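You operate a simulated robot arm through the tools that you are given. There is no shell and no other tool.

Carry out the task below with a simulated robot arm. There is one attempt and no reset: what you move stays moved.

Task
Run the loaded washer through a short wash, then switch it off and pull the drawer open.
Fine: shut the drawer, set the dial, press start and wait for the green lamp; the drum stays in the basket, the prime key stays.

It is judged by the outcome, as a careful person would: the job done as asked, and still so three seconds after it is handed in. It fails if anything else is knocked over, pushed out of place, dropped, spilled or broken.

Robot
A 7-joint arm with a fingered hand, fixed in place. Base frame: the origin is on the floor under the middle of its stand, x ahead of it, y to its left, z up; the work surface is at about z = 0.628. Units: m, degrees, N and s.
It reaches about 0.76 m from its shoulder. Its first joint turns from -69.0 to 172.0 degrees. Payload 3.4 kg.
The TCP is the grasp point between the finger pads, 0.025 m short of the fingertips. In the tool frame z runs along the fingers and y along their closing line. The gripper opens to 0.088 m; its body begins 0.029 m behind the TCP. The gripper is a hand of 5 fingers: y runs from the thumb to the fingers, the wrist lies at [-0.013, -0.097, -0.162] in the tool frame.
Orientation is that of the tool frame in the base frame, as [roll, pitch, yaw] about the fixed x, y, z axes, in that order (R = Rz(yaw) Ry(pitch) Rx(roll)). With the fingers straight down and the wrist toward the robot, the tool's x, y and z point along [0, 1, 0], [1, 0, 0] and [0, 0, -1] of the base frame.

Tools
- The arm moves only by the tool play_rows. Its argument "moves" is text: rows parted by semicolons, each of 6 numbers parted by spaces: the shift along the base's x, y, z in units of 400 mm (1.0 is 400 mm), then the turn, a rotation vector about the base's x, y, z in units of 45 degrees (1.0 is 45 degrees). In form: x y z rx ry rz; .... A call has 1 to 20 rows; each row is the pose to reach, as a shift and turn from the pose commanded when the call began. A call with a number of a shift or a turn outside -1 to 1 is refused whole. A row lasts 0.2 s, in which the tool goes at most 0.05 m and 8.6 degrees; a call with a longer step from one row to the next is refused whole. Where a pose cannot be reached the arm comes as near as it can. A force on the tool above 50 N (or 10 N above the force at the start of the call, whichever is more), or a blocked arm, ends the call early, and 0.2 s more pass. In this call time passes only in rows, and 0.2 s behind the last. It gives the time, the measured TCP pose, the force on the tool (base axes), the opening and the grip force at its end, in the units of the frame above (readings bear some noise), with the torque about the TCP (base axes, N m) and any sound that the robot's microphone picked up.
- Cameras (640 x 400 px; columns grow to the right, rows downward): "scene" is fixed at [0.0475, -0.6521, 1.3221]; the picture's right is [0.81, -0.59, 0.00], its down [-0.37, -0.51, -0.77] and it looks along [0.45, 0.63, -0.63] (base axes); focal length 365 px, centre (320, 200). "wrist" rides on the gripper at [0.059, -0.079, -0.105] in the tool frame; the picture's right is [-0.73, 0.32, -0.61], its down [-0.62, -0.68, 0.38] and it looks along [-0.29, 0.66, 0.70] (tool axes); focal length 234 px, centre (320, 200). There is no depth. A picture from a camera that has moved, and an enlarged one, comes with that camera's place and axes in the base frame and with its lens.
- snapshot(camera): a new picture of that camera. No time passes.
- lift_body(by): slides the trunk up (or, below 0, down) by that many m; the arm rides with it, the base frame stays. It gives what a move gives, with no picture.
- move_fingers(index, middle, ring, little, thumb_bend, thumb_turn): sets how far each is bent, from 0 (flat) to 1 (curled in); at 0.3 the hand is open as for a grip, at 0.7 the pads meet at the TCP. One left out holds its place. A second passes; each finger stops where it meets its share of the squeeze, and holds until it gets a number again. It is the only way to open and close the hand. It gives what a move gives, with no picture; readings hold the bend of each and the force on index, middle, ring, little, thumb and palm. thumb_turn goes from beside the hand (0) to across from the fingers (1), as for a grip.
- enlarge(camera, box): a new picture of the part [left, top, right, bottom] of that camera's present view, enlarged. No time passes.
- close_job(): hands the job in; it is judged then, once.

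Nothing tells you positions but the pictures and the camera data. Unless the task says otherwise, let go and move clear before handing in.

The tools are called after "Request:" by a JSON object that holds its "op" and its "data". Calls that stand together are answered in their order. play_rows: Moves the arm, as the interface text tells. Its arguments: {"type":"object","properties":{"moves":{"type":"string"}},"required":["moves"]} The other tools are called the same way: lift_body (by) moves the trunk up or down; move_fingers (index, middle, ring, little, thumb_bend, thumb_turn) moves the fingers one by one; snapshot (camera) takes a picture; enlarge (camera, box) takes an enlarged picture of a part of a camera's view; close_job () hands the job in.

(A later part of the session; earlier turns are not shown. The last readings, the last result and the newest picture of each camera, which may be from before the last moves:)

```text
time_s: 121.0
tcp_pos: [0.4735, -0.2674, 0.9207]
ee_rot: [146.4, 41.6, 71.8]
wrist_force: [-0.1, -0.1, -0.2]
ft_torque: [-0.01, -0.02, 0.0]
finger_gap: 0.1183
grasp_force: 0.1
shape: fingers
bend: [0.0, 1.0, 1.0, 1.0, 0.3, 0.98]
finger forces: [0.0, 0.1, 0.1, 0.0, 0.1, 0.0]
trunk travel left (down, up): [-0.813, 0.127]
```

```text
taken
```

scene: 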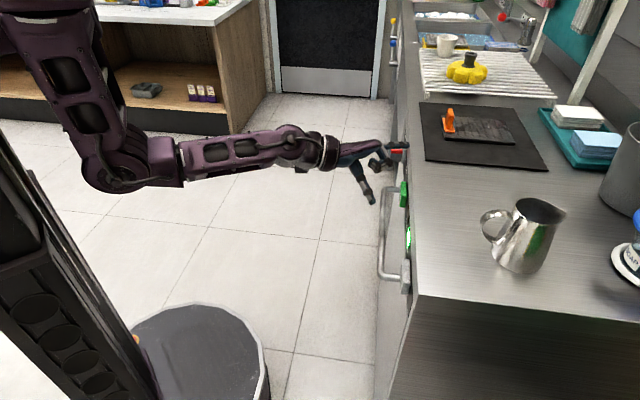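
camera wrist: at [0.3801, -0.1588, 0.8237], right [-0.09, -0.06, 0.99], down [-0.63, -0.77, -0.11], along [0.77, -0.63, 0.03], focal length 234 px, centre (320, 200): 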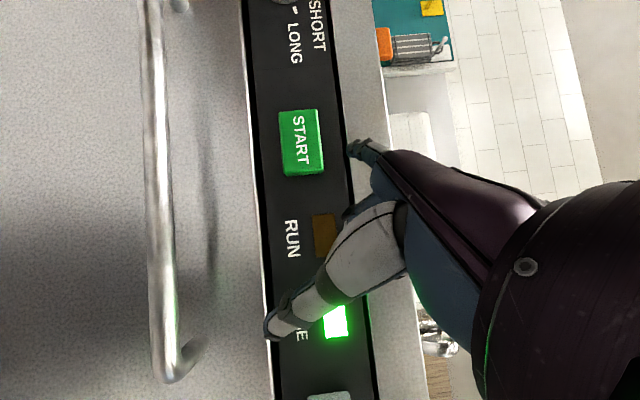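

I extend outward first (tip well above the counter), then undo the roll while sliding left.

Request:
{"op": "play_rows", "data": {"moves": "0.05 0 0.02 0 0 0; 0.1 0 0.02 0 0 0; 0.15 0 0.02 0.05 -0.02 0; 0.19 0.01 0.02 0.11 -0.038 -0.006; 0.21 0.03 0.01 0.22 -0.076 -0.012; 0.22 0.06 0 0.33 -0.115 -0.017; 0.22 0.1 -0.01 0.44 -0.153 -0.023; 0.22 0.14 -0.02 0.55 -0.191 -0.029; 0.22 0.18 -0.03 0.66 -0.229 -0.034; 0.22 0.22 -0.04 0.769 -0.267 -0.04; 0.21 0.27 -0.04 0.769 -0.267 -0.04; 0.2 0.32 -0.04 0.769 -0.267 -0.04"}}

Request:
{"op": "snapshot", "data": {"camera": "scene"}}

Request:
{"op": "snapshot", "data": {"camera": "wrist"}}

```text
time_s: 123.1
tcp_pos: [0.5542, -0.2682, 0.9112]
ee_rot: [143.8, 16.7, 67.7]
wrist_force: [-0.3, 0.7, 0.2]
ft_torque: [-0.01, 0.02, 0.01]
finger_gap: 0.1182
grasp_force: 0.0
shape: fingers
bend: [0.0, 1.0, 1.0, 1.0, 0.3, 0.98]
finger forces: [0.1, 0.0, 0.0, 0.1, 0.1, 0.0]
trunk travel left (down, up): [-0.813, 0.127]
stopped in row 10: the arm was blocked; the commanded pose is now the measured one
```

```text
taken
```

scene: 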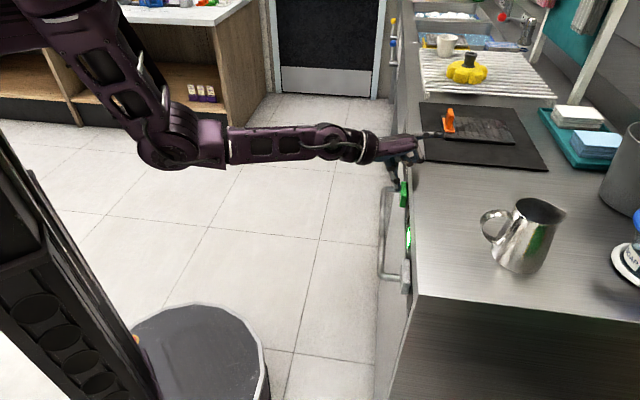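

```text
taken
camera wrist: at [0.4636, -0.1568, 0.9306], right [-0.28, -0.42, 0.86], down [-0.6, -0.62, -0.5], along [0.75, -0.66, -0.08], focal length 234 px, centre (320, 200)
```

wrist: 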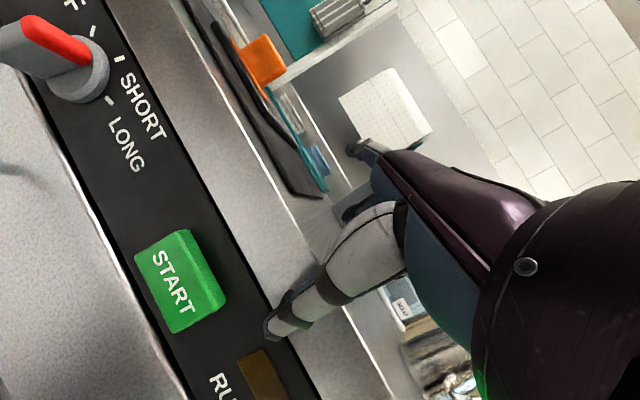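

The elbow sits on the left now, which suits small yaw only. I repeat the exact sequence that worked before: back to the yaw-39 pose, slide left there, and then yaw toward the dial.

Request:
{"op": "play_rows", "data": {"moves": "-0.05 0 0 0 0 0; -0.1 0.01 0 0 0 0; -0.15 0.02 -0.01 0.035 -0.017 -0.09; -0.2 0.035 -0.02 0.07 -0.034 -0.18; -0.24 0.05 -0.03 0.105 -0.051 -0.27; -0.28 0.065 -0.035 0.14 -0.068 -0.36; -0.32 0.08 -0.04 0.175 -0.086 -0.45; -0.35 0.09 -0.045 0.21 -0.103 -0.54; -0.374 0.1 -0.045 0.244 -0.12 -0.633"}}

Request:
{"op": "snapshot", "data": {"camera": "scene"}}

```text
time_s: 124.1
tcp_pos: [0.4829, -0.3255, 0.9338]
ee_rot: [137.9, 21.4, 58.1]
wrist_force: [-0.3, -0.9, 0.0]
ft_torque: [-0.01, 0.01, 0.01]
finger_gap: 0.1183
grasp_force: 0.0
shape: fingers
bend: [0.0, 1.0, 1.0, 1.0, 0.3, 0.98]
finger forces: [0.1, 0.1, 0.0, 0.0, 0.0, 0.1]
trunk travel left (down, up): [-0.813, 0.127]
stopped in row 5: the arm was blocked; the commanded pose is now the measured one
```

```text
taken
```

scene: 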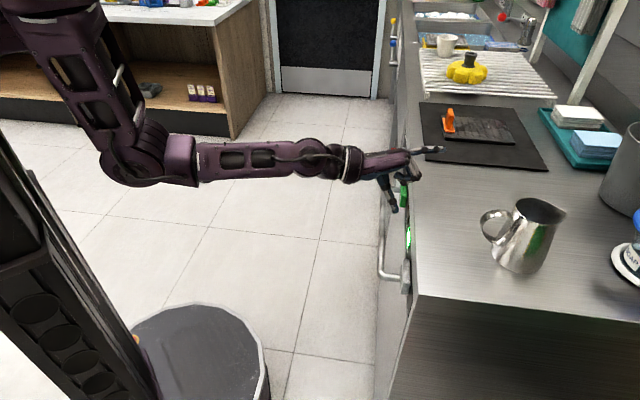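

The elbow is pinned in front of the column. I'll stretch out again, this time turning the hand to yaw 90 out there so the elbow comes back on the right side, as it was at the start.

Request:
{"op": "play_rows", "data": {"moves": "0.04 0 0.06 0 0 0; 0.08 0 0.12 0 0 0; 0.12 0 0.18 0 0 0; 0.16 0 0.24 0 0 0; 0.2 0 0.3 0 0 0; 0.24 0 0.36 0 0 0; 0.29 0 0.4 0 0 0; 0.343 -0.01 0.416 0 0 0"}}

Request:
{"op": "snapshot", "data": {"camera": "scene"}}

```text
time_s: 125.9
tcp_pos: [0.6228, -0.3291, 1.0974]
ee_rot: [138.1, 21.2, 58.4]
wrist_force: [-0.2, 0.5, 0.6]
ft_torque: [-0.01, 0.04, -0.01]
finger_gap: 0.1185
grasp_force: 0.1
shape: fingers
bend: [0.0, 1.0, 1.0, 1.0, 0.3, 0.98]
finger forces: [0.0, 0.1, 0.1, 0.0, 0.0, 0.0]
trunk travel left (down, up): [-0.813, 0.127]
```

```text
taken
```

scene: 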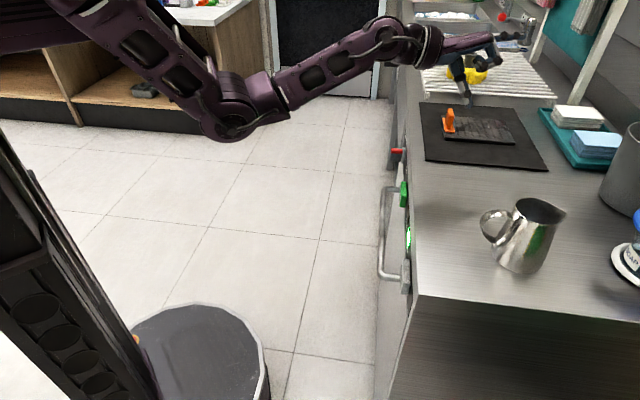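

I turn the hand to yaw 90, level, here in the open.

Request:
{"op": "play_rows", "data": {"moves": "-0.006 0.017 0 0.06 0.015 0.073; -0.012 0.033 0 0.121 0.03 0.145; -0.019 0.05 0 0.181 0.045 0.218; -0.025 0.067 0 0.242 0.06 0.29; -0.032 0.083 0 0.302 0.076 0.363; -0.038 0.1 0 0.363 0.091 0.435; -0.044 0.117 0 0.423 0.106 0.508; -0.05 0.133 0 0.484 0.121 0.58; -0.057 0.15 0 0.544 0.136 0.653"}}

Request:
{"op": "snapshot", "data": {"camera": "scene"}}

```text
time_s: 127.9
tcp_pos: [0.5966, -0.2697, 1.0983]
ee_rot: [150.5, -0.7, 90.6]
wrist_force: [0.2, 0.4, 0.1]
ft_torque: [0.01, 0.02, -0.02]
finger_gap: 0.1182
grasp_force: 0.1
shape: fingers
bend: [0.0, 1.0, 1.0, 1.0, 0.3, 0.98]
finger forces: [0.0, 0.1, 0.1, 0.0, 0.1, 0.0]
trunk travel left (down, up): [-0.813, 0.127]
```

```text
taken
```

scene: 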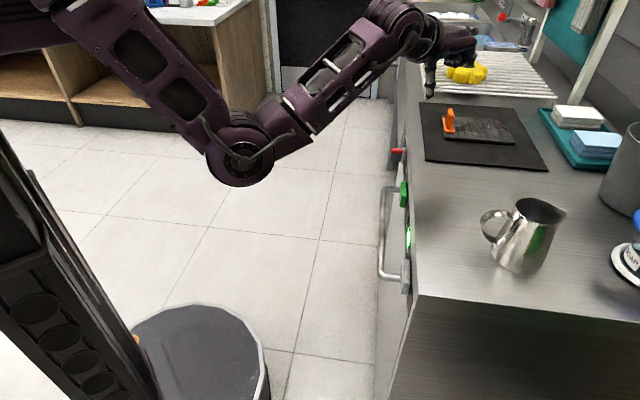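

The elbow is now on the right side, with the hand level at yaw 90. I come left and down in front of the panel, keeping clear of it.

Request:
{"op": "play_rows", "data": {"moves": "-0.02 0.04 -0.04 0 0 0; -0.04 0.08 -0.09 0 0 0; -0.06 0.12 -0.14 0 0 0; -0.08 0.16 -0.19 0 0 0; -0.1 0.19 -0.24 0 0 0; -0.12 0.22 -0.29 0 0 0; -0.14 0.24 -0.34 0 0 0; -0.155 0.26 -0.39 0 0 0; -0.166 0.275 -0.445 0 0 0"}}

Request:
{"op": "snapshot", "data": {"camera": "scene"}}

Request:
{"op": "snapshot", "data": {"camera": "wrist"}}

```text
time_s: 129.9
tcp_pos: [0.5311, -0.1581, 0.9192]
ee_rot: [150.6, -0.5, 90.4]
wrist_force: [-0.4, 0.6, -0.5]
ft_torque: [-0.01, 0.04, -0.04]
finger_gap: 0.1183
grasp_force: 0.1
shape: fingers
bend: [0.0, 1.0, 1.0, 1.0, 0.3, 0.98]
finger forces: [0.1, 0.0, 0.0, 0.0, 0.0, 0.0]
trunk travel left (down, up): [-0.813, 0.127]
```

```text
taken
```

scene: 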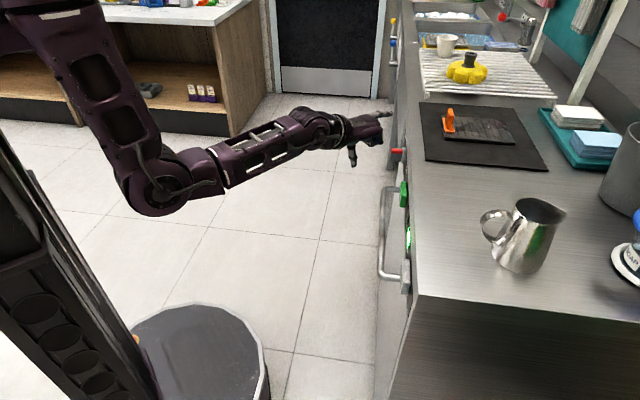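

```text
taken
camera wrist: at [0.4104, -0.1005, 0.9716], right [-0.01, -0.73, 0.68], down [-0.4, -0.62, -0.67], along [0.92, -0.28, -0.29], focal length 234 px, centre (320, 200)
```

wrist: 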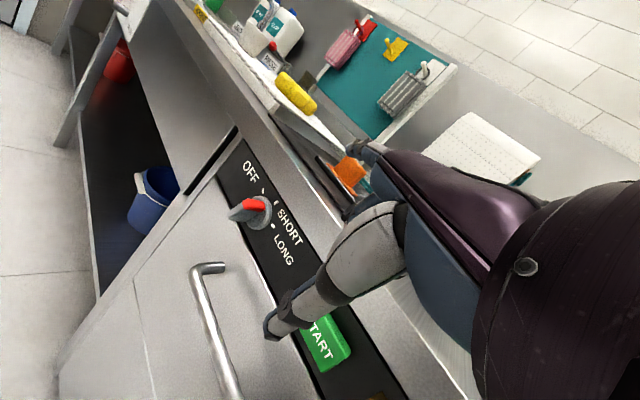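

Excellent tracking in this arm shape. I lower the trunk 8 cm, then move to just right of the dial while yawing slightly back to 77.

Request:
{"op": "lift_body", "data": {"by": -0.08}}

Request:
{"op": "play_rows", "data": {"moves": "0.01 0.02 -0.03 0 0.015 -0.06; 0.02 0.045 -0.06 0 0.03 -0.12; 0.03 0.07 -0.09 0 0.045 -0.18; 0.042 0.095 -0.115 0 0.06 -0.24; 0.055 0.1175 -0.1375 0 0.076 -0.298"}}

Request:
{"op": "enlarge", "data": {"camera": "wrist", "box": [200, 60, 400, 220]}}

Request:
{"op": "enlarge", "data": {"camera": "scene", "box": [330, 110, 430, 210]}}

```text
time_s: 131.1
tcp_pos: [0.5306, -0.1603, 0.8399]
ee_rot: [150.5, -0.5, 90.5]
wrist_force: [0.2, -0.1, 0.7]
ft_torque: [0.01, -0.01, 0.04]
finger_gap: 0.1184
grasp_force: 0.0
shape: fingers
bend: [0.0, 1.0, 1.0, 1.0, 0.3, 0.98]
finger forces: [0.0, 0.0, 0.0, 0.0, 0.1, 0.1]
trunk travel left (down, up): [-0.733, 0.207]
```

```text
time_s: 132.4
tcp_pos: [0.5431, -0.204, 0.7759]
ee_rot: [152.6, 9.8, 75.5]
wrist_force: [-6.0, 5.0, 0.6]
ft_torque: [-0.23, -0.35, 0.43]
finger_gap: 0.1191
grasp_force: 3.9
shape: fingers
bend: [0.0, 1.0, 1.0, 1.0, 0.3, 0.98]
finger forces: [8.7, 0.0, 0.0, 0.0, 0.0, 0.1]
trunk travel left (down, up): [-0.733, 0.207]
stopped in row 5: the arm was blocked; the commanded pose is now the measured one
```

```text
2.50 times, centred on (300, 140) of wrist
camera zoom: at [0.4464, -0.1079, 0.8208], right [-0.14, -0.58, 0.8], down [-0.6, -0.6, -0.54], along [0.79, -0.55, -0.26], focal length 585 px, centre (370, 350)
```

zoom: 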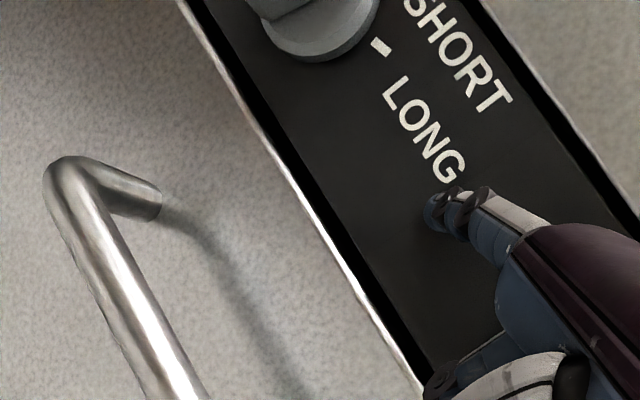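

```text
4.00 times, centred on (380, 160) of scene
camera zoom: at [0.0475, -0.6521, 1.3221], right [0.81, -0.59, 0.0], down [-0.37, -0.51, -0.77], along [0.45, 0.63, -0.63], focal length 1460 px, centre (80, 360)
```

zoom: 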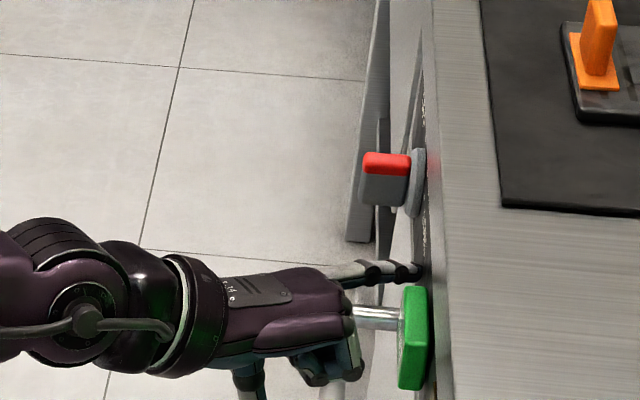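

Reducing the yaw brought the drift back. I retreat and return to yaw 90, which tracked perfectly, and will do the push from that orientation.

Request:
{"op": "play_rows", "data": {"moves": "-0.05 0 0.01 0 0 0; -0.1 0 0.03 0 0 0; -0.1 0.02 0.06 0.053 -0.018 0.08; -0.09 0.05 0.09 0.105 -0.036 0.16; -0.075 0.08 0.115 0.158 -0.055 0.24; -0.0575 0.11 0.135 0.211 -0.073 0.322"}}

Request:
{"op": "snapshot", "data": {"camera": "scene"}}

Request:
{"op": "snapshot", "data": {"camera": "wrist"}}

```text
time_s: 133.8
tcp_pos: [0.5214, -0.1594, 0.8292]
ee_rot: [150.6, -0.5, 90.0]
wrist_force: [0.2, -0.7, 0.6]
ft_torque: [0.0, 0.03, 0.05]
finger_gap: 0.1179
grasp_force: 0.1
shape: fingers
bend: [0.0, 1.0, 1.0, 1.0, 0.3, 0.98]
finger forces: [0.0, 0.1, 0.1, 0.0, 0.0, 0.1]
trunk travel left (down, up): [-0.733, 0.207]
```

```text
taken
```

scene: 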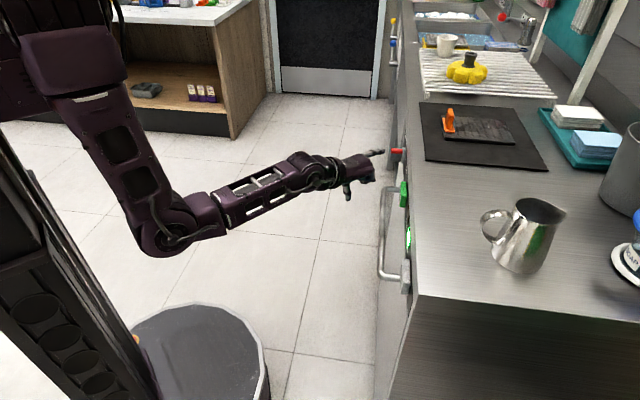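

```text
taken
camera wrist: at [0.4015, -0.0997, 0.8814], right [-0.02, -0.73, 0.68], down [-0.41, -0.62, -0.67], along [0.91, -0.29, -0.29], focal length 234 px, centre (320, 200)
```

wrist: 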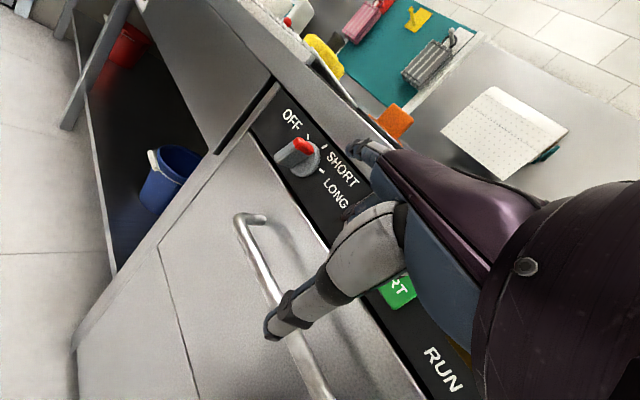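

Tracking is exact at yaw 90. I lower to dial height, then move straight in (+x) so the tip ends up just right of the knob's upper end.

Request:
{"op": "play_rows", "data": {"moves": "0 0 -0.04 0 0 0; 0 0 -0.08 0 0 0; 0 0 -0.12 0 0 0; 0.035 0 -0.123 0 0 0; 0.07 0 -0.123 0 0 0; 0.105 0 -0.123 0 0 0"}}

Request:
{"op": "enlarge", "data": {"camera": "wrist", "box": [240, 60, 400, 180]}}

Request:
{"op": "enlarge", "data": {"camera": "scene", "box": [340, 110, 430, 200]}}

```text
time_s: 135.2
tcp_pos: [0.5649, -0.1599, 0.7812]
ee_rot: [150.7, -0.3, 89.9]
wrist_force: [0.1, 0.1, -0.5]
ft_torque: [-0.01, 0.02, 0.0]
finger_gap: 0.1181
grasp_force: 0.0
shape: fingers
bend: [0.0, 1.0, 1.0, 1.0, 0.3, 0.98]
finger forces: [0.1, 0.0, 0.0, 0.0, 0.1, 0.0]
trunk travel left (down, up): [-0.733, 0.207]
```

```text
3.33 times, centred on (320, 120) of wrist
camera zoom: at [0.4444, -0.0997, 0.8319], right [-0.02, -0.73, 0.68], down [-0.41, -0.62, -0.67], along [0.91, -0.29, -0.29], focal length 781 px, centre (320, 467)
```

zoom: 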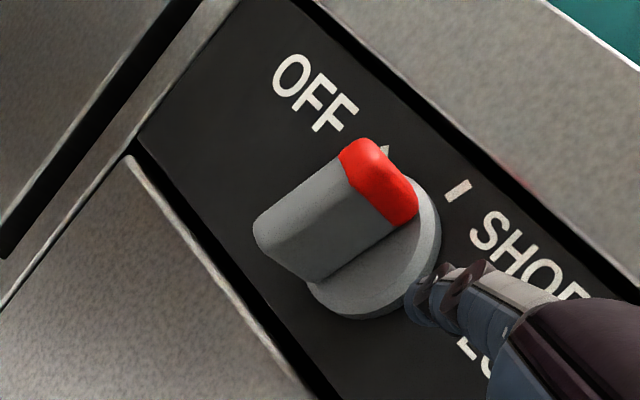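

```text
4.44 times, centred on (385, 155) of scene
camera zoom: at [0.0475, -0.6521, 1.3221], right [0.81, -0.59, 0.0], down [-0.37, -0.51, -0.77], along [0.45, 0.63, -0.63], focal length 1623 px, centre (31, 400)
```

zoom: 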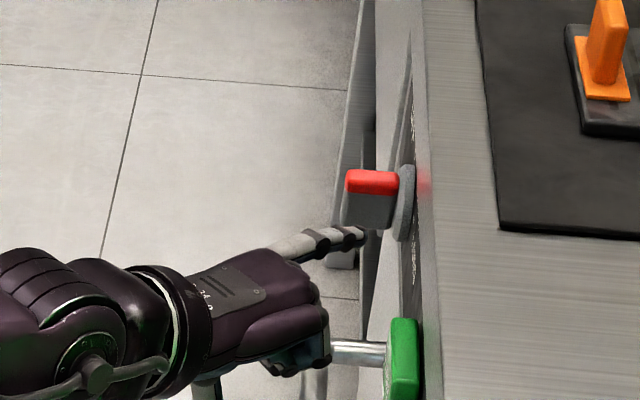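

Tracking is exact. The gap to the bar's right side is about 18 mm; I close most of it first.

Request:
{"op": "play_rows", "data": {"moves": "0.015 0.004 0 0 0 0; 0.03 0.008 0 0 0 0; 0.044 0.012 0 0 0 0"}}

Request:
{"op": "enlarge", "data": {"camera": "wrist", "box": [240, 60, 400, 180]}}

Request:
{"op": "enlarge", "data": {"camera": "scene", "box": [360, 120, 420, 180]}}

```text
time_s: 136.0
tcp_pos: [0.5807, -0.1544, 0.7799]
ee_rot: [150.7, -0.3, 89.9]
wrist_force: [0.6, 0.0, 0.4]
ft_torque: [-0.01, -0.01, 0.01]
finger_gap: 0.1177
grasp_force: 0.0
shape: fingers
bend: [0.0, 1.0, 1.0, 1.0, 0.3, 0.98]
finger forces: [0.1, 0.1, 0.0, 0.1, 0.0, 0.0]
trunk travel left (down, up): [-0.733, 0.207]
```

```text
3.33 times, centred on (320, 120) of wrist
camera zoom: at [0.4614, -0.0951, 0.832], right [-0.02, -0.73, 0.68], down [-0.41, -0.62, -0.67], along [0.91, -0.29, -0.29], focal length 781 px, centre (320, 467)
```

zoom: 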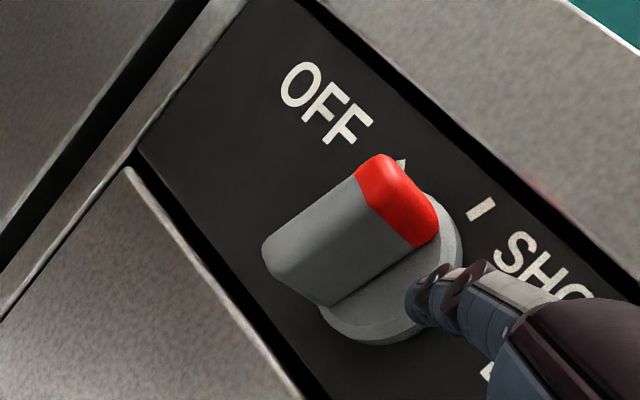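

```text
6.67 times, centred on (390, 150) of scene
camera zoom: at [0.0475, -0.6521, 1.3221], right [0.81, -0.59, 0.0], down [-0.37, -0.51, -0.77], along [0.45, 0.63, -0.63], focal length 2434 px, centre (-147, 533)
```

zoom: 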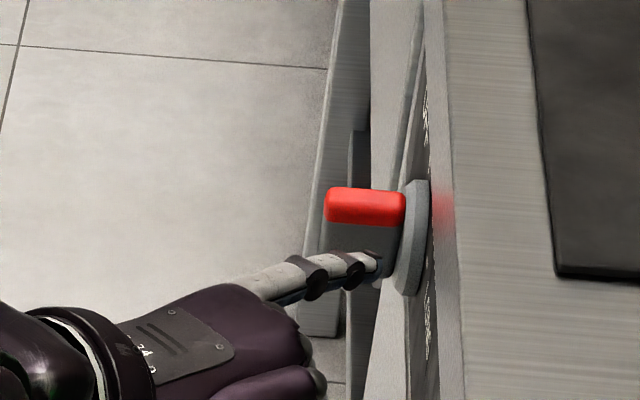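

Nearly touching. I push left and slightly up along the arc, about 30° worth.

Request:
{"op": "play_rows", "data": {"moves": "0.005 0.005 0.004 0 0 0; 0.0104 0.0104 0.0108 0 0 0; 0.014 0.014 0.015 0 0 0; 0.018 0.018 0.0193 0 0 0"}}

Request:
{"op": "enlarge", "data": {"camera": "wrist", "box": [240, 60, 400, 180]}}

Request:
{"op": "enlarge", "data": {"camera": "scene", "box": [360, 120, 420, 180]}}

```text
time_s: 137.0
tcp_pos: [0.588, -0.1476, 0.7868]
ee_rot: [150.7, -0.3, 89.9]
wrist_force: [0.0, 0.9, 0.0]
ft_torque: [0.0, 0.02, -0.01]
finger_gap: 0.1182
grasp_force: 0.0
shape: fingers
bend: [0.0, 1.0, 1.0, 1.0, 0.3, 0.98]
finger forces: [0.0, 0.1, 0.0, 0.0, 0.1, 0.1]
trunk travel left (down, up): [-0.733, 0.207]
```

```text
3.33 times, centred on (320, 120) of wrist
camera zoom: at [0.4683, -0.0878, 0.8396], right [-0.02, -0.73, 0.68], down [-0.41, -0.62, -0.67], along [0.91, -0.29, -0.29], focal length 781 px, centre (320, 467)
```

zoom: 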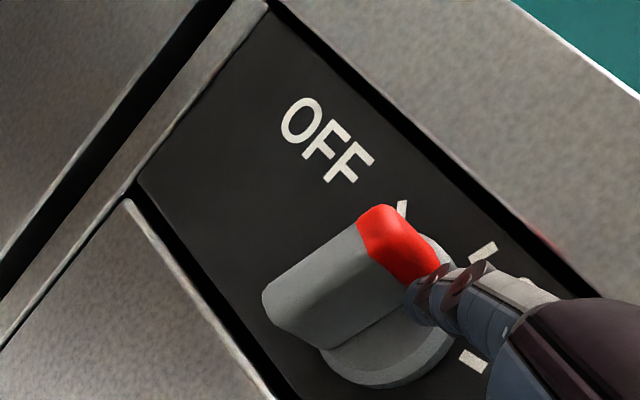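

```text
6.67 times, centred on (390, 150) of scene
camera zoom: at [0.0475, -0.6521, 1.3221], right [0.81, -0.59, 0.0], down [-0.37, -0.51, -0.77], along [0.45, 0.63, -0.63], focal length 2434 px, centre (-147, 533)
```

zoom: 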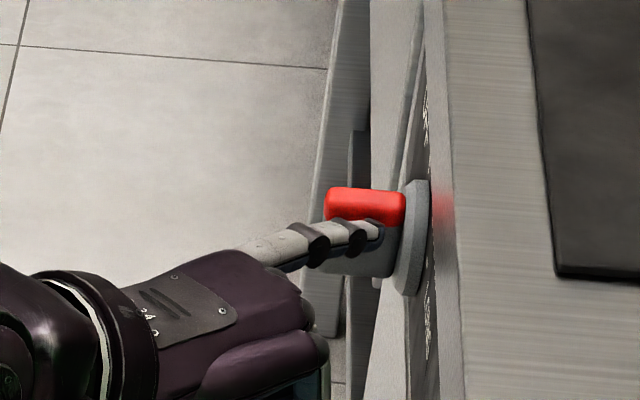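

No contact yet, and the tip is now level with the red end. I push purely left in small steps.

Request:
{"op": "play_rows", "data": {"moves": "0.006 0.006 0 0 0 0; 0.012 0.012 0 0 0 0; 0.018 0.018 0.002 0 0 0"}}

Request:
{"op": "enlarge", "data": {"camera": "wrist", "box": [240, 60, 400, 180]}}

Request:
{"op": "enlarge", "data": {"camera": "scene", "box": [360, 120, 420, 180]}}

```text
time_s: 137.8
tcp_pos: [0.5946, -0.1414, 0.7885]
ee_rot: [150.7, -0.4, 90.0]
wrist_force: [-0.6, -0.1, 0.2]
ft_torque: [-0.01, -0.04, -0.01]
finger_gap: 0.1185
grasp_force: 0.1
shape: fingers
bend: [0.0, 1.0, 1.0, 1.0, 0.3, 0.98]
finger forces: [0.1, 0.1, 0.0, 0.0, 0.0, 0.0]
trunk travel left (down, up): [-0.733, 0.207]
```

```text
3.33 times, centred on (320, 120) of wrist
camera zoom: at [0.4754, -0.0805, 0.8401], right [-0.02, -0.73, 0.68], down [-0.41, -0.62, -0.67], along [0.91, -0.29, -0.29], focal length 781 px, centre (320, 467)
```

zoom: 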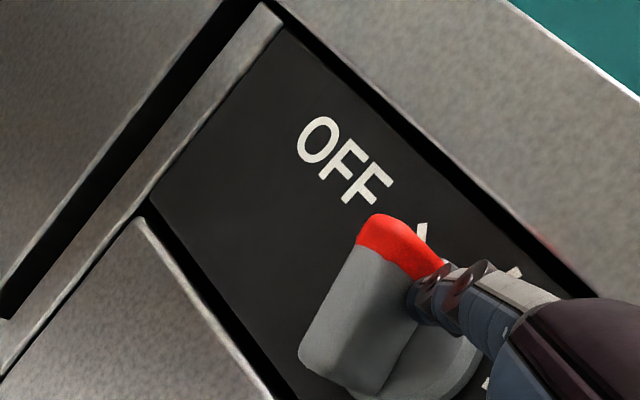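

```text
6.67 times, centred on (390, 150) of scene
camera zoom: at [0.0475, -0.6521, 1.3221], right [0.81, -0.59, 0.0], down [-0.37, -0.51, -0.77], along [0.45, 0.63, -0.63], focal length 2434 px, centre (-147, 533)
```

zoom: 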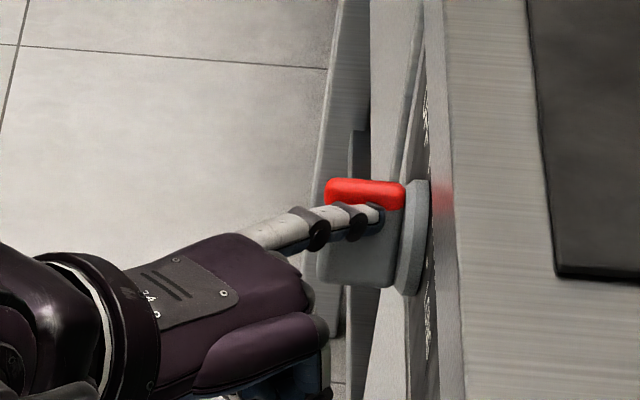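

It is turning: about -16° now. I keep pushing left toward OFF.

Request:
{"op": "play_rows", "data": {"moves": "0.006 0.006 0.003 0 0 0; 0.012 0.012 0.006 0 0 0; 0.018 0.018 0.008 0 0 0"}}

Request:
{"op": "enlarge", "data": {"camera": "wrist", "box": [240, 60, 400, 180]}}

Request:
{"op": "enlarge", "data": {"camera": "scene", "box": [360, 120, 420, 180]}}

```text
time_s: 138.6
tcp_pos: [0.6015, -0.1339, 0.7904]
ee_rot: [150.7, -0.4, 89.9]
wrist_force: [-1.3, -0.7, 1.4]
ft_torque: [0.06, -0.09, -0.04]
finger_gap: 0.1179
grasp_force: 0.6
shape: fingers
bend: [0.0, 1.0, 1.0, 1.0, 0.3, 0.98]
finger forces: [1.9, 0.0, 0.1, 0.0, 0.0, 0.1]
trunk travel left (down, up): [-0.733, 0.207]
```

```text
3.33 times, centred on (320, 120) of wrist
camera zoom: at [0.4823, -0.0737, 0.8437], right [-0.02, -0.73, 0.68], down [-0.41, -0.62, -0.67], along [0.91, -0.29, -0.29], focal length 781 px, centre (320, 467)
```

zoom: 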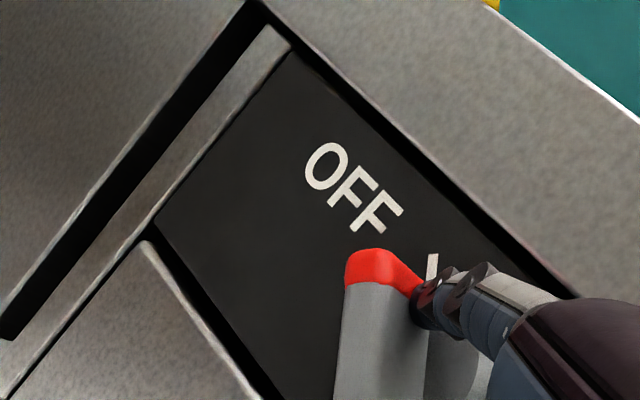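

```text
6.67 times, centred on (390, 150) of scene
camera zoom: at [0.0475, -0.6521, 1.3221], right [0.81, -0.59, 0.0], down [-0.37, -0.51, -0.77], along [0.45, 0.63, -0.63], focal length 2434 px, centre (-147, 533)
```

zoom: 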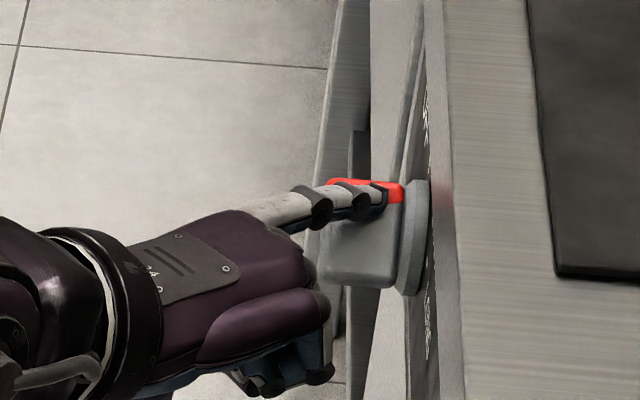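

It looks to be at OFF now (1.9 N contact). I nudge a hair further to make sure it is fully there.

Request:
{"op": "play_rows", "data": {"moves": "0.003 0.003 0 0 0 0; 0.006 0.006 0 0 0 0"}}

Request:
{"op": "enlarge", "data": {"camera": "wrist", "box": [240, 60, 400, 180]}}

Request:
{"op": "enlarge", "data": {"camera": "scene", "box": [360, 120, 420, 180]}}

```text
time_s: 139.2
tcp_pos: [0.6038, -0.1323, 0.7926]
ee_rot: [150.7, -0.4, 89.8]
wrist_force: [-4.6, -2.9, 1.3]
ft_torque: [0.12, -0.3, -0.14]
finger_gap: 0.1182
grasp_force: 2.3
shape: fingers
bend: [0.0, 1.0, 1.0, 1.0, 0.3, 0.98]
finger forces: [4.6, 0.1, 0.0, 0.1, 0.1, 0.0]
trunk travel left (down, up): [-0.733, 0.207]
```

```text
3.33 times, centred on (320, 120) of wrist
camera zoom: at [0.4843, -0.0716, 0.8443], right [-0.02, -0.73, 0.68], down [-0.41, -0.62, -0.67], along [0.91, -0.29, -0.29], focal length 781 px, centre (320, 467)
```

zoom: 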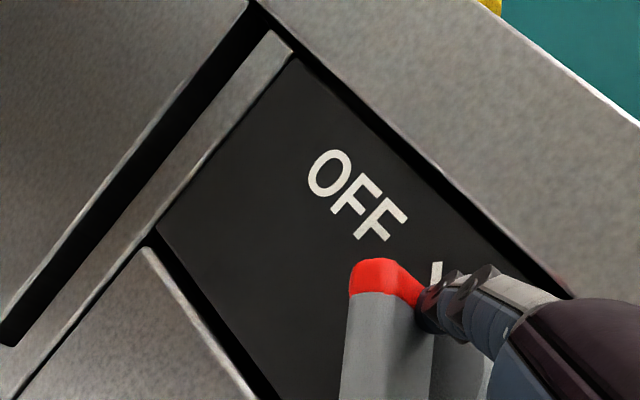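

```text
6.67 times, centred on (390, 150) of scene
camera zoom: at [0.0475, -0.6521, 1.3221], right [0.81, -0.59, 0.0], down [-0.37, -0.51, -0.77], along [0.45, 0.63, -0.63], focal length 2434 px, centre (-147, 533)
```

zoom: 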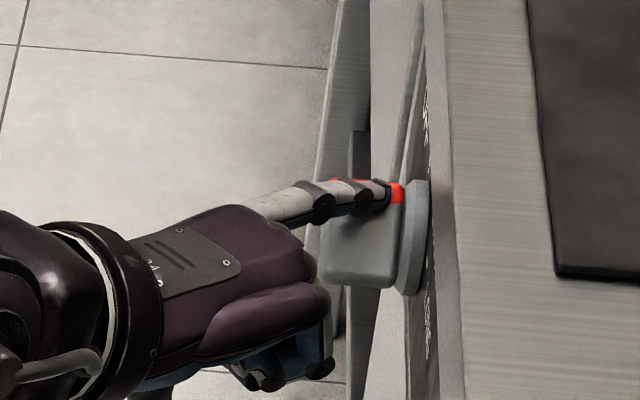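

Force rises against a stop, so the dial is fully at OFF. I withdraw the finger to the right and back out.

Request:
{"op": "play_rows", "data": {"moves": "-0.02 -0.02 0 0 0 0; -0.04 -0.04 0 0 0 0; -0.09 -0.05 0.01 0 0 0; -0.14 -0.05 0.03 0 0 0; -0.19 -0.05 0.06 0 0 0; -0.22 -0.05 0.09 0 0 0"}}

Request:
{"op": "snapshot", "data": {"camera": "wrist"}}

Request:
{"op": "snapshot", "data": {"camera": "scene"}}

Request:
{"op": "enlarge", "data": {"camera": "wrist", "box": [240, 60, 400, 200]}}

```text
time_s: 140.6
tcp_pos: [0.5165, -0.1498, 0.8273]
ee_rot: [150.7, -0.3, 90.0]
wrist_force: [-1.4, -0.4, 0.0]
ft_torque: [0.03, 0.01, 0.0]
finger_gap: 0.1184
grasp_force: 0.2
shape: fingers
bend: [0.0, 1.0, 1.0, 1.0, 0.3, 0.98]
finger forces: [0.1, 0.0, 0.0, 0.1, 0.0, 0.0]
trunk travel left (down, up): [-0.733, 0.207]
```

```text
taken
camera wrist: at [0.3977, -0.0908, 0.8799], right [-0.02, -0.73, 0.68], down [-0.41, -0.62, -0.67], along [0.91, -0.29, -0.29], focal length 234 px, centre (320, 200)
```

wrist: 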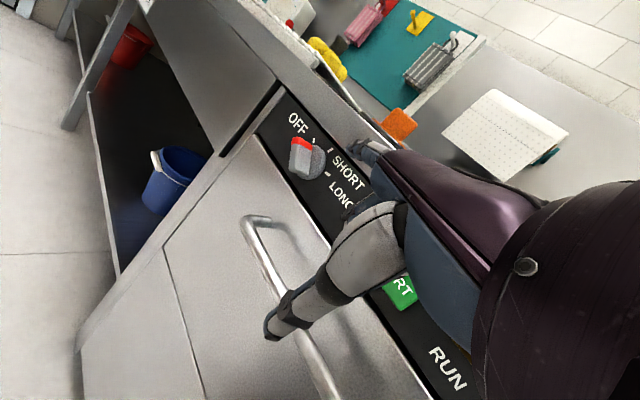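

```text
taken
```

scene: 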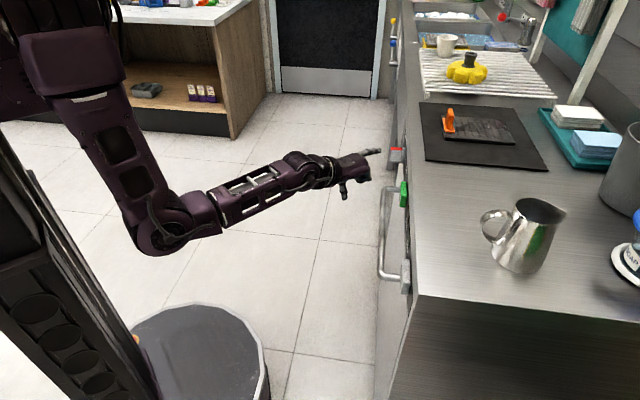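

```text
2.86 times, centred on (320, 130) of wrist
camera zoom: at [0.3977, -0.0908, 0.8799], right [-0.02, -0.73, 0.68], down [-0.41, -0.62, -0.67], along [0.91, -0.29, -0.29], focal length 669 px, centre (320, 400)
```

zoom: 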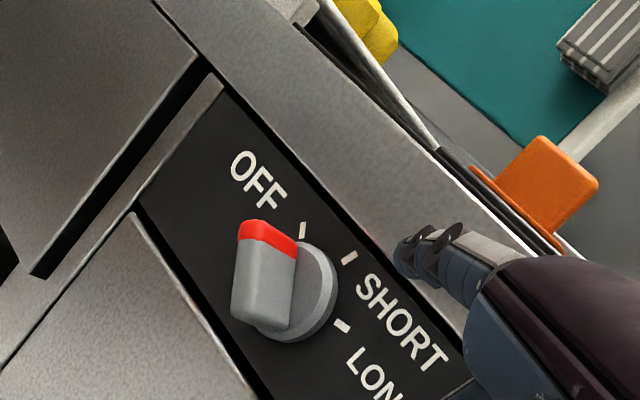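

The dial is on OFF and the lamps are dark. Next is the drawer: I raise the trunk, swing the hand back around its wrist to yaw about 46, and open the fingers for hooking the bar.

Request:
{"op": "lift_body", "data": {"by": 0.08}}

Request:
{"op": "play_rows", "data": {"moves": "-0.03 -0.02 -0.01 0 0 -0.1; -0.06 -0.045 -0.02 0 0 -0.2; -0.085 -0.07 -0.03 0 0 -0.31; -0.11 -0.1 -0.045 0 0 -0.42; -0.13 -0.13 -0.055 0 0 -0.53; -0.15 -0.16 -0.07 0 0 -0.64; -0.17 -0.185 -0.08 0 0 -0.75; -0.185 -0.21 -0.09 0 0 -0.86; -0.196 -0.2375 -0.0975 0 0 -0.97"}}

Request:
{"op": "snapshot", "data": {"camera": "scene"}}

Request:
{"op": "snapshot", "data": {"camera": "wrist"}}

```text
time_s: 141.8
tcp_pos: [0.5176, -0.1504, 0.9063]
ee_rot: [150.7, -0.4, 89.9]
wrist_force: [0.3, 0.6, 0.6]
ft_torque: [-0.02, 0.02, 0.01]
finger_gap: 0.1182
grasp_force: 0.0
shape: fingers
bend: [0.0, 1.0, 1.0, 1.0, 0.3, 0.98]
finger forces: [0.1, 0.1, 0.0, 0.0, 0.0, 0.1]
trunk travel left (down, up): [-0.813, 0.127]
```

```text
time_s: 143.1
tcp_pos: [0.4579, -0.2796, 0.8928]
ee_rot: [147.0, 8.8, 63.8]
wrist_force: [-0.3, 0.4, 1.1]
ft_torque: [0.0, 0.0, 0.0]
finger_gap: 0.1183
grasp_force: 0.1
shape: fingers
bend: [0.0, 1.0, 1.0, 1.0, 0.3, 0.98]
finger forces: [0.1, 0.1, 0.0, 0.0, 0.1, 0.1]
trunk travel left (down, up): [-0.813, 0.127]
stopped in row 6: the arm was blocked; the commanded pose is now the measured one
```

```text
taken
```

scene: 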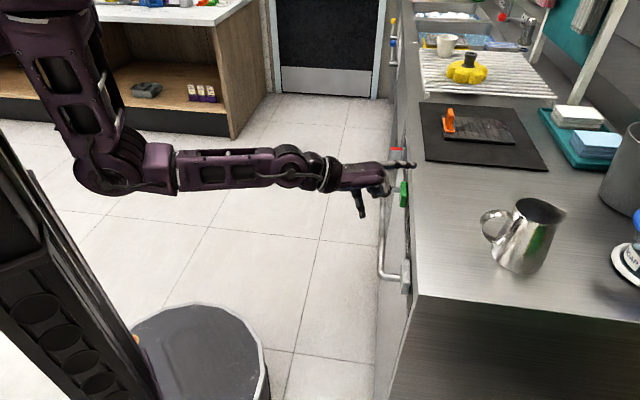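

```text
taken
camera wrist: at [0.3758, -0.1658, 0.926], right [-0.32, -0.52, 0.79], down [-0.64, -0.49, -0.59], along [0.69, -0.7, -0.18], focal length 234 px, centre (320, 200)
```

wrist: 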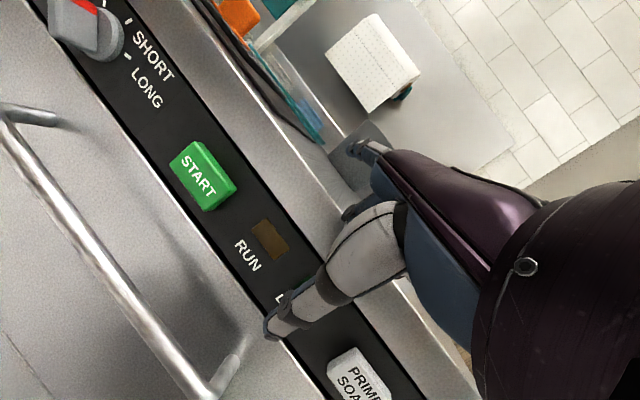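

The elbow has met the column again because the shoulder is too low for this yaw. I raise the trunk while lowering the hand by the same amount, in two goes, so the arm straightens.

Request:
{"op": "lift_body", "data": {"by": 0.06}}

Request:
{"op": "play_rows", "data": {"moves": "0 0 -0.05 0 0 0; 0 0 -0.1 0 0 0; 0 0 -0.15 0 0 0"}}

Request:
{"op": "lift_body", "data": {"by": 0.06}}

Request:
{"op": "play_rows", "data": {"moves": "0 0 -0.05 0 0 0; 0 0 -0.1 0 0 0; 0 0 -0.13 0 0 0"}}

Request:
{"op": "snapshot", "data": {"camera": "scene"}}

```text
time_s: 144.1
tcp_pos: [0.4588, -0.2791, 0.9501]
ee_rot: [147.1, 8.8, 63.7]
wrist_force: [-0.2, -0.5, 0.8]
ft_torque: [-0.02, 0.01, 0.02]
finger_gap: 0.1183
grasp_force: 0.2
shape: fingers
bend: [0.0, 1.0, 1.0, 1.0, 0.3, 0.98]
finger forces: [0.1, 0.0, 0.1, 0.0, 0.0, 0.1]
trunk travel left (down, up): [-0.873, 0.067]
```

```text
time_s: 144.9
tcp_pos: [0.4517, -0.2903, 0.8888]
ee_rot: [147.0, 10.2, 63.9]
wrist_force: [-0.1, -0.4, -0.7]
ft_torque: [-0.01, -0.01, -0.03]
finger_gap: 0.1182
grasp_force: 0.1
shape: fingers
bend: [0.0, 1.0, 1.0, 1.0, 0.3, 0.98]
finger forces: [0.0, 0.0, 0.0, 0.0, 0.0, 0.0]
trunk travel left (down, up): [-0.873, 0.067]
```

```text
time_s: 145.9
tcp_pos: [0.4544, -0.2909, 0.9516]
ee_rot: [146.8, 10.1, 63.7]
wrist_force: [0.0, 0.1, 0.2]
ft_torque: [-0.02, 0.01, -0.03]
finger_gap: 0.1186
grasp_force: 0.1
shape: fingers
bend: [0.0, 1.0, 1.0, 1.0, 0.3, 0.98]
finger forces: [0.1, 0.0, 0.0, 0.0, 0.0, 0.1]
trunk travel left (down, up): [-0.933, 0.007]
```

```text
time_s: 146.7
tcp_pos: [0.457, -0.2782, 0.898]
ee_rot: [147.0, 8.5, 63.7]
wrist_force: [0.3, -0.8, -0.1]
ft_torque: [0.02, 0.01, 0.0]
finger_gap: 0.1184
grasp_force: 0.0
shape: fingers
bend: [0.0, 1.0, 1.0, 1.0, 0.3, 0.98]
finger forces: [0.0, 0.0, 0.0, 0.0, 0.1, 0.0]
trunk travel left (down, up): [-0.933, 0.007]
```

```text
taken
```

scene: 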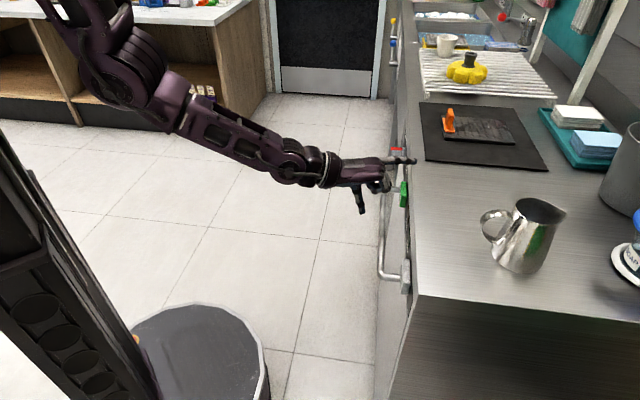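

The elbow is up and free now. I back away from the panel while yawing to 42.

Request:
{"op": "play_rows", "data": {"moves": "-0.03 0.02 0 0 0 0; -0.06 0.05 0 0.028 -0.004 -0.096; -0.08 0.08 -0.01 0.056 -0.009 -0.193; -0.1 0.11 -0.02 0.084 -0.013 -0.29; -0.12 0.14 -0.03 0.112 -0.018 -0.386; -0.1425 0.17 -0.045 0.14 -0.022 -0.482"}}

Request:
{"op": "snapshot", "data": {"camera": "scene"}}

```text
time_s: 147.6
tcp_pos: [0.4191, -0.3358, 0.9118]
ee_rot: [142.9, 13.6, 53.4]
wrist_force: [0.3, 0.3, -0.1]
ft_torque: [0.0, -0.01, 0.01]
finger_gap: 0.1184
grasp_force: 0.1
shape: fingers
bend: [0.0, 1.0, 1.0, 1.0, 0.3, 0.98]
finger forces: [0.1, 0.0, 0.0, 0.0, 0.0, 0.0]
trunk travel left (down, up): [-0.933, 0.007]
stopped in row 4: the arm was blocked; the commanded pose is now the measured one
```

```text
taken
```

scene: 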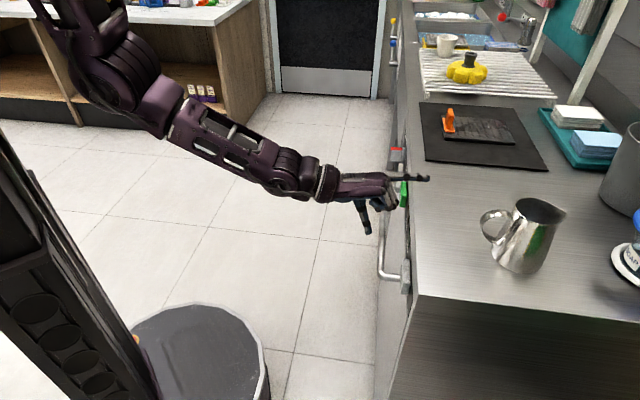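

I'm near full reach here and close to the PRIME key's side, so I move straight away from the panel with no rotation.

Request:
{"op": "play_rows", "data": {"moves": "-0.02 0.03 0.01 0 0 0; -0.04 0.06 0.02 0 0 0; -0.06 0.09 0.03 0 0 0; -0.08 0.12 0.04 0 0 0; -0.1 0.15 0.04 0 0 0"}}

Request:
{"op": "snapshot", "data": {"camera": "scene"}}

```text
time_s: 148.6
tcp_pos: [0.3973, -0.3646, 0.9583]
ee_rot: [136.7, 19.9, 51.9]
wrist_force: [0.0, 0.5, 0.6]
ft_torque: [-0.03, -0.01, 0.04]
finger_gap: 0.1182
grasp_force: 0.1
shape: fingers
bend: [0.0, 1.0, 1.0, 1.0, 0.3, 0.98]
finger forces: [0.0, 0.1, 0.1, 0.0, 0.0, 0.0]
trunk travel left (down, up): [-0.933, 0.007]
stopped in row 5: the arm was blocked; the commanded pose is now the measured one
```

```text
taken
```

scene: 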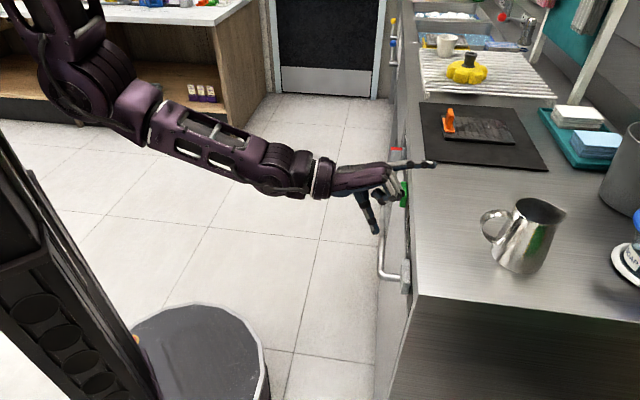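

This arm shape cannot do it. I'll repeat the full sequence that worked originally: stretch out high, square the hand to yaw 41, come back left and then turn the fingers down.

Request:
{"op": "play_rows", "data": {"moves": "0 0 0.08 0 0 0; 0.02 0 0.16 0 0 0; 0.06 0 0.25 0 0 0; 0.1 0 0.34 0 0 0; 0.15 -0.01 0.43 0 0 0; 0.2 -0.02 0.52 0 0 0; 0.26 -0.03 0.6 0 0 0; 0.32 -0.04 0.67 0 0 0; 0.38 -0.055 0.72 0 0 0; 0.43 -0.065 0.73 0 0 0"}}

Request:
{"op": "snapshot", "data": {"camera": "scene"}}

```text
time_s: 150.8
tcp_pos: [0.5713, -0.3905, 1.2506]
ee_rot: [136.9, 19.8, 51.9]
wrist_force: [1.1, -0.3, 0.5]
ft_torque: [0.03, 0.02, -0.01]
finger_gap: 0.1183
grasp_force: 0.1
shape: fingers
bend: [0.0, 1.0, 1.0, 1.0, 0.3, 0.98]
finger forces: [0.0, 0.0, 0.1, 0.0, 0.0, 0.0]
trunk travel left (down, up): [-0.933, 0.007]
```

```text
taken
```

scene: 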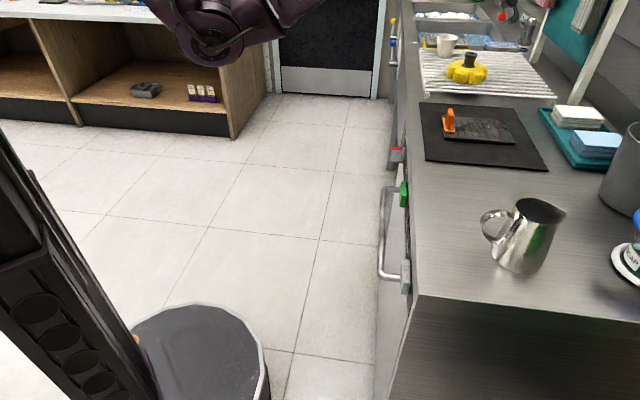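

I open the fingers and square the hand here.

Request:
{"op": "move_fingers", "data": {"index": 0.3, "middle": 0.3, "ring": 0.3, "little": 0.3}}

Request:
{"op": "play_rows", "data": {"moves": "0.01 0 0 0.009 -0.087 -0.024; 0.02 0 0 0.017 -0.174 -0.049; 0.03 0 0 0.026 -0.261 -0.073; 0.04 0 0 0.034 -0.348 -0.098; 0.05 0 0 0.043 -0.435 -0.122; 0.05 0 0 0.051 -0.522 -0.147; 0.05 0 0 0.06 -0.609 -0.171"}}

Request:
{"op": "play_rows", "data": {"moves": "0.02 0.07 0 0 0 0; 0.04 0.14 0 0 0 0; 0.06 0.21 0 0 0 0; 0.08 0.28 0 0 0 0; 0.1 0.35 0 0 0 0; 0.12 0.42 0 0 0 0; 0.13 0.47 0 0 0 0"}}

Request:
{"op": "snapshot", "data": {"camera": "scene"}}

```text
time_s: 151.8
tcp_pos: [0.5691, -0.3897, 1.2498]
ee_rot: [136.9, 19.8, 51.7]
wrist_force: [0.4, 0.2, -0.4]
ft_torque: [-0.04, -0.01, -0.01]
finger_gap: 0.0847
grasp_force: 0.0
shape: fingers
bend: [0.3, 0.3, 0.3, 0.3, 0.3, 0.98]
finger forces: [0.1, 0.1, 0.0, 0.1, 0.1, 0.0]
trunk travel left (down, up): [-0.933, 0.007]
```

```text
time_s: 153.4
tcp_pos: [0.5861, -0.4038, 1.2551]
ee_rot: [117.7, -0.4, 40.0]
wrist_force: [-0.2, 0.2, 0.3]
ft_torque: [-0.01, -0.04, 0.01]
finger_gap: 0.0849
grasp_force: 0.0
shape: fingers
bend: [0.3, 0.3, 0.3, 0.3, 0.3, 0.98]
finger forces: [0.0, 0.0, 0.0, 0.0, 0.0, 0.0]
trunk travel left (down, up): [-0.933, 0.007]
```

```text
time_s: 155.2
tcp_pos: [0.6421, -0.2521, 1.272]
ee_rot: [114.1, 0.3, 37.3]
wrist_force: [0.3, -0.7, 0.2]
ft_torque: [-0.02, 0.0, 0.0]
finger_gap: 0.0851
grasp_force: 0.1
shape: fingers
bend: [0.3, 0.3, 0.3, 0.3, 0.3, 0.98]
finger forces: [0.1, 0.0, 0.1, 0.1, 0.1, 0.0]
out of reach, approached as far as the arm can: row 1, 2
trunk travel left (down, up): [-0.933, 0.007]
stopped in row 7: the arm was blocked; the commanded pose is now the measured one
```

```text
taken
```

scene: 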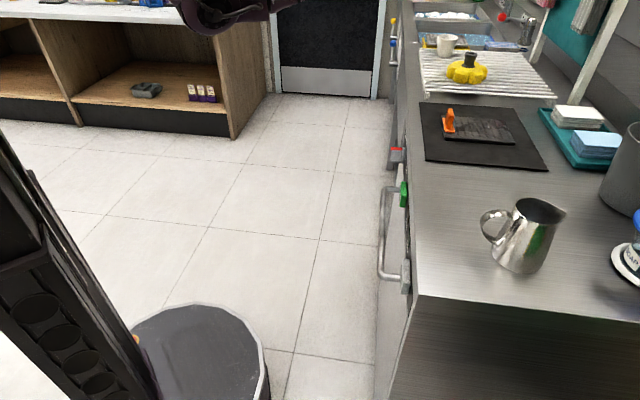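

Good. Now down in front of the panel, staying extended.

Request:
{"op": "play_rows", "data": {"moves": "0 0.01 -0.06 0 0 0; 0 0.02 -0.12 0 0 0; 0 0.03 -0.18 0 0 0; 0 0.05 -0.24 0 0 0; 0 0.08 -0.3 0 0 0; -0.01 0.11 -0.36 0 0 0; -0.03 0.14 -0.42 0 0 0; -0.05 0.17 -0.47 0 0 0; -0.07 0.2 -0.52 0 0 0; -0.09 0.23 -0.56 0 0 0"}}

Request:
{"op": "snapshot", "data": {"camera": "scene"}}

```text
time_s: 157.4
tcp_pos: [0.5855, -0.1605, 1.0745]
ee_rot: [114.3, 0.2, 37.6]
wrist_force: [-0.5, -0.6, -0.5]
ft_torque: [0.02, -0.01, 0.0]
finger_gap: 0.0847
grasp_force: 0.0
shape: fingers
bend: [0.3, 0.3, 0.3, 0.3, 0.3, 0.98]
finger forces: [0.1, 0.1, 0.0, 0.0, 0.0, 0.0]
out of reach, approached as far as the arm can: row 7, 8, 9, 10
trunk travel left (down, up): [-0.933, 0.007]
```

```text
taken
```

scene: 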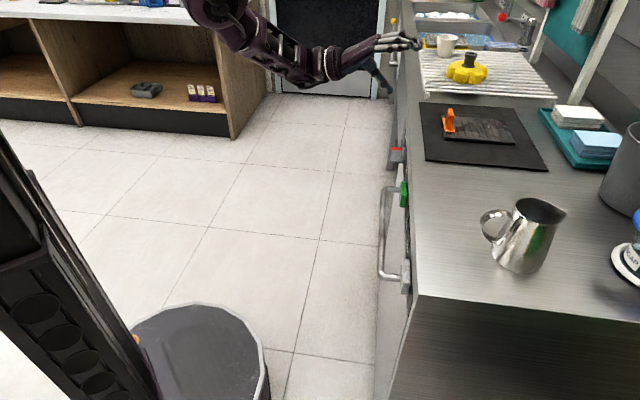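

In the good shape again (elbow up-left). I turn the fingers down while drawing the wrist back a little.

Request:
{"op": "play_rows", "data": {"moves": "-0.03 0 -0.03 0.06 0.046 0; -0.06 0.005 -0.07 0.15 0.115 0; -0.09 0.01 -0.11 0.24 0.185 0; -0.115 0.015 -0.15 0.33 0.254 0; -0.14 0.02 -0.19 0.42 0.323 0; -0.16 0.027 -0.23 0.51 0.392 0; -0.18 0.034 -0.27 0.6 0.462 0; -0.2 0.04 -0.31 0.69 0.531 0; -0.215 0.046 -0.35 0.78 0.6 0; -0.229 0.0525 -0.385 0.87 0.67 0"}}

Request:
{"op": "snapshot", "data": {"camera": "scene"}}

Request:
{"op": "snapshot", "data": {"camera": "wrist"}}

```text
time_s: 158.2
tcp_pos: [0.5632, -0.2488, 1.0574]
ee_rot: [119.1, 3.3, 33.3]
wrist_force: [-0.3, -0.7, 0.1]
ft_torque: [-0.02, 0.01, 0.01]
finger_gap: 0.0851
grasp_force: 0.1
shape: fingers
bend: [0.3, 0.3, 0.3, 0.3, 0.3, 0.98]
finger forces: [0.0, 0.0, 0.0, 0.0, 0.0, 0.1]
trunk travel left (down, up): [-0.933, 0.007]
stopped in row 4: the arm was blocked; the commanded pose is now the measured one
```

```text
taken
```

scene: 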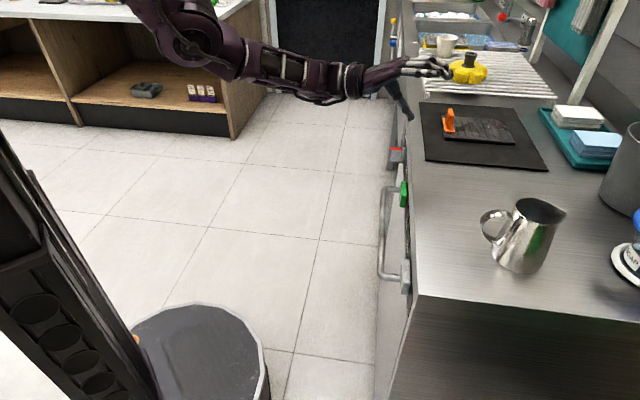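

```text
taken
camera wrist: at [0.5399, -0.1071, 1.0366], right [-0.78, -0.07, 0.62], down [-0.56, -0.37, -0.74], along [0.28, -0.93, 0.25], focal length 234 px, centre (320, 200)
```

wrist: 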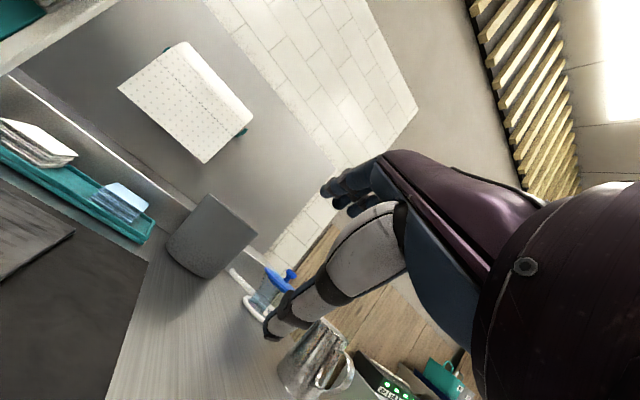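

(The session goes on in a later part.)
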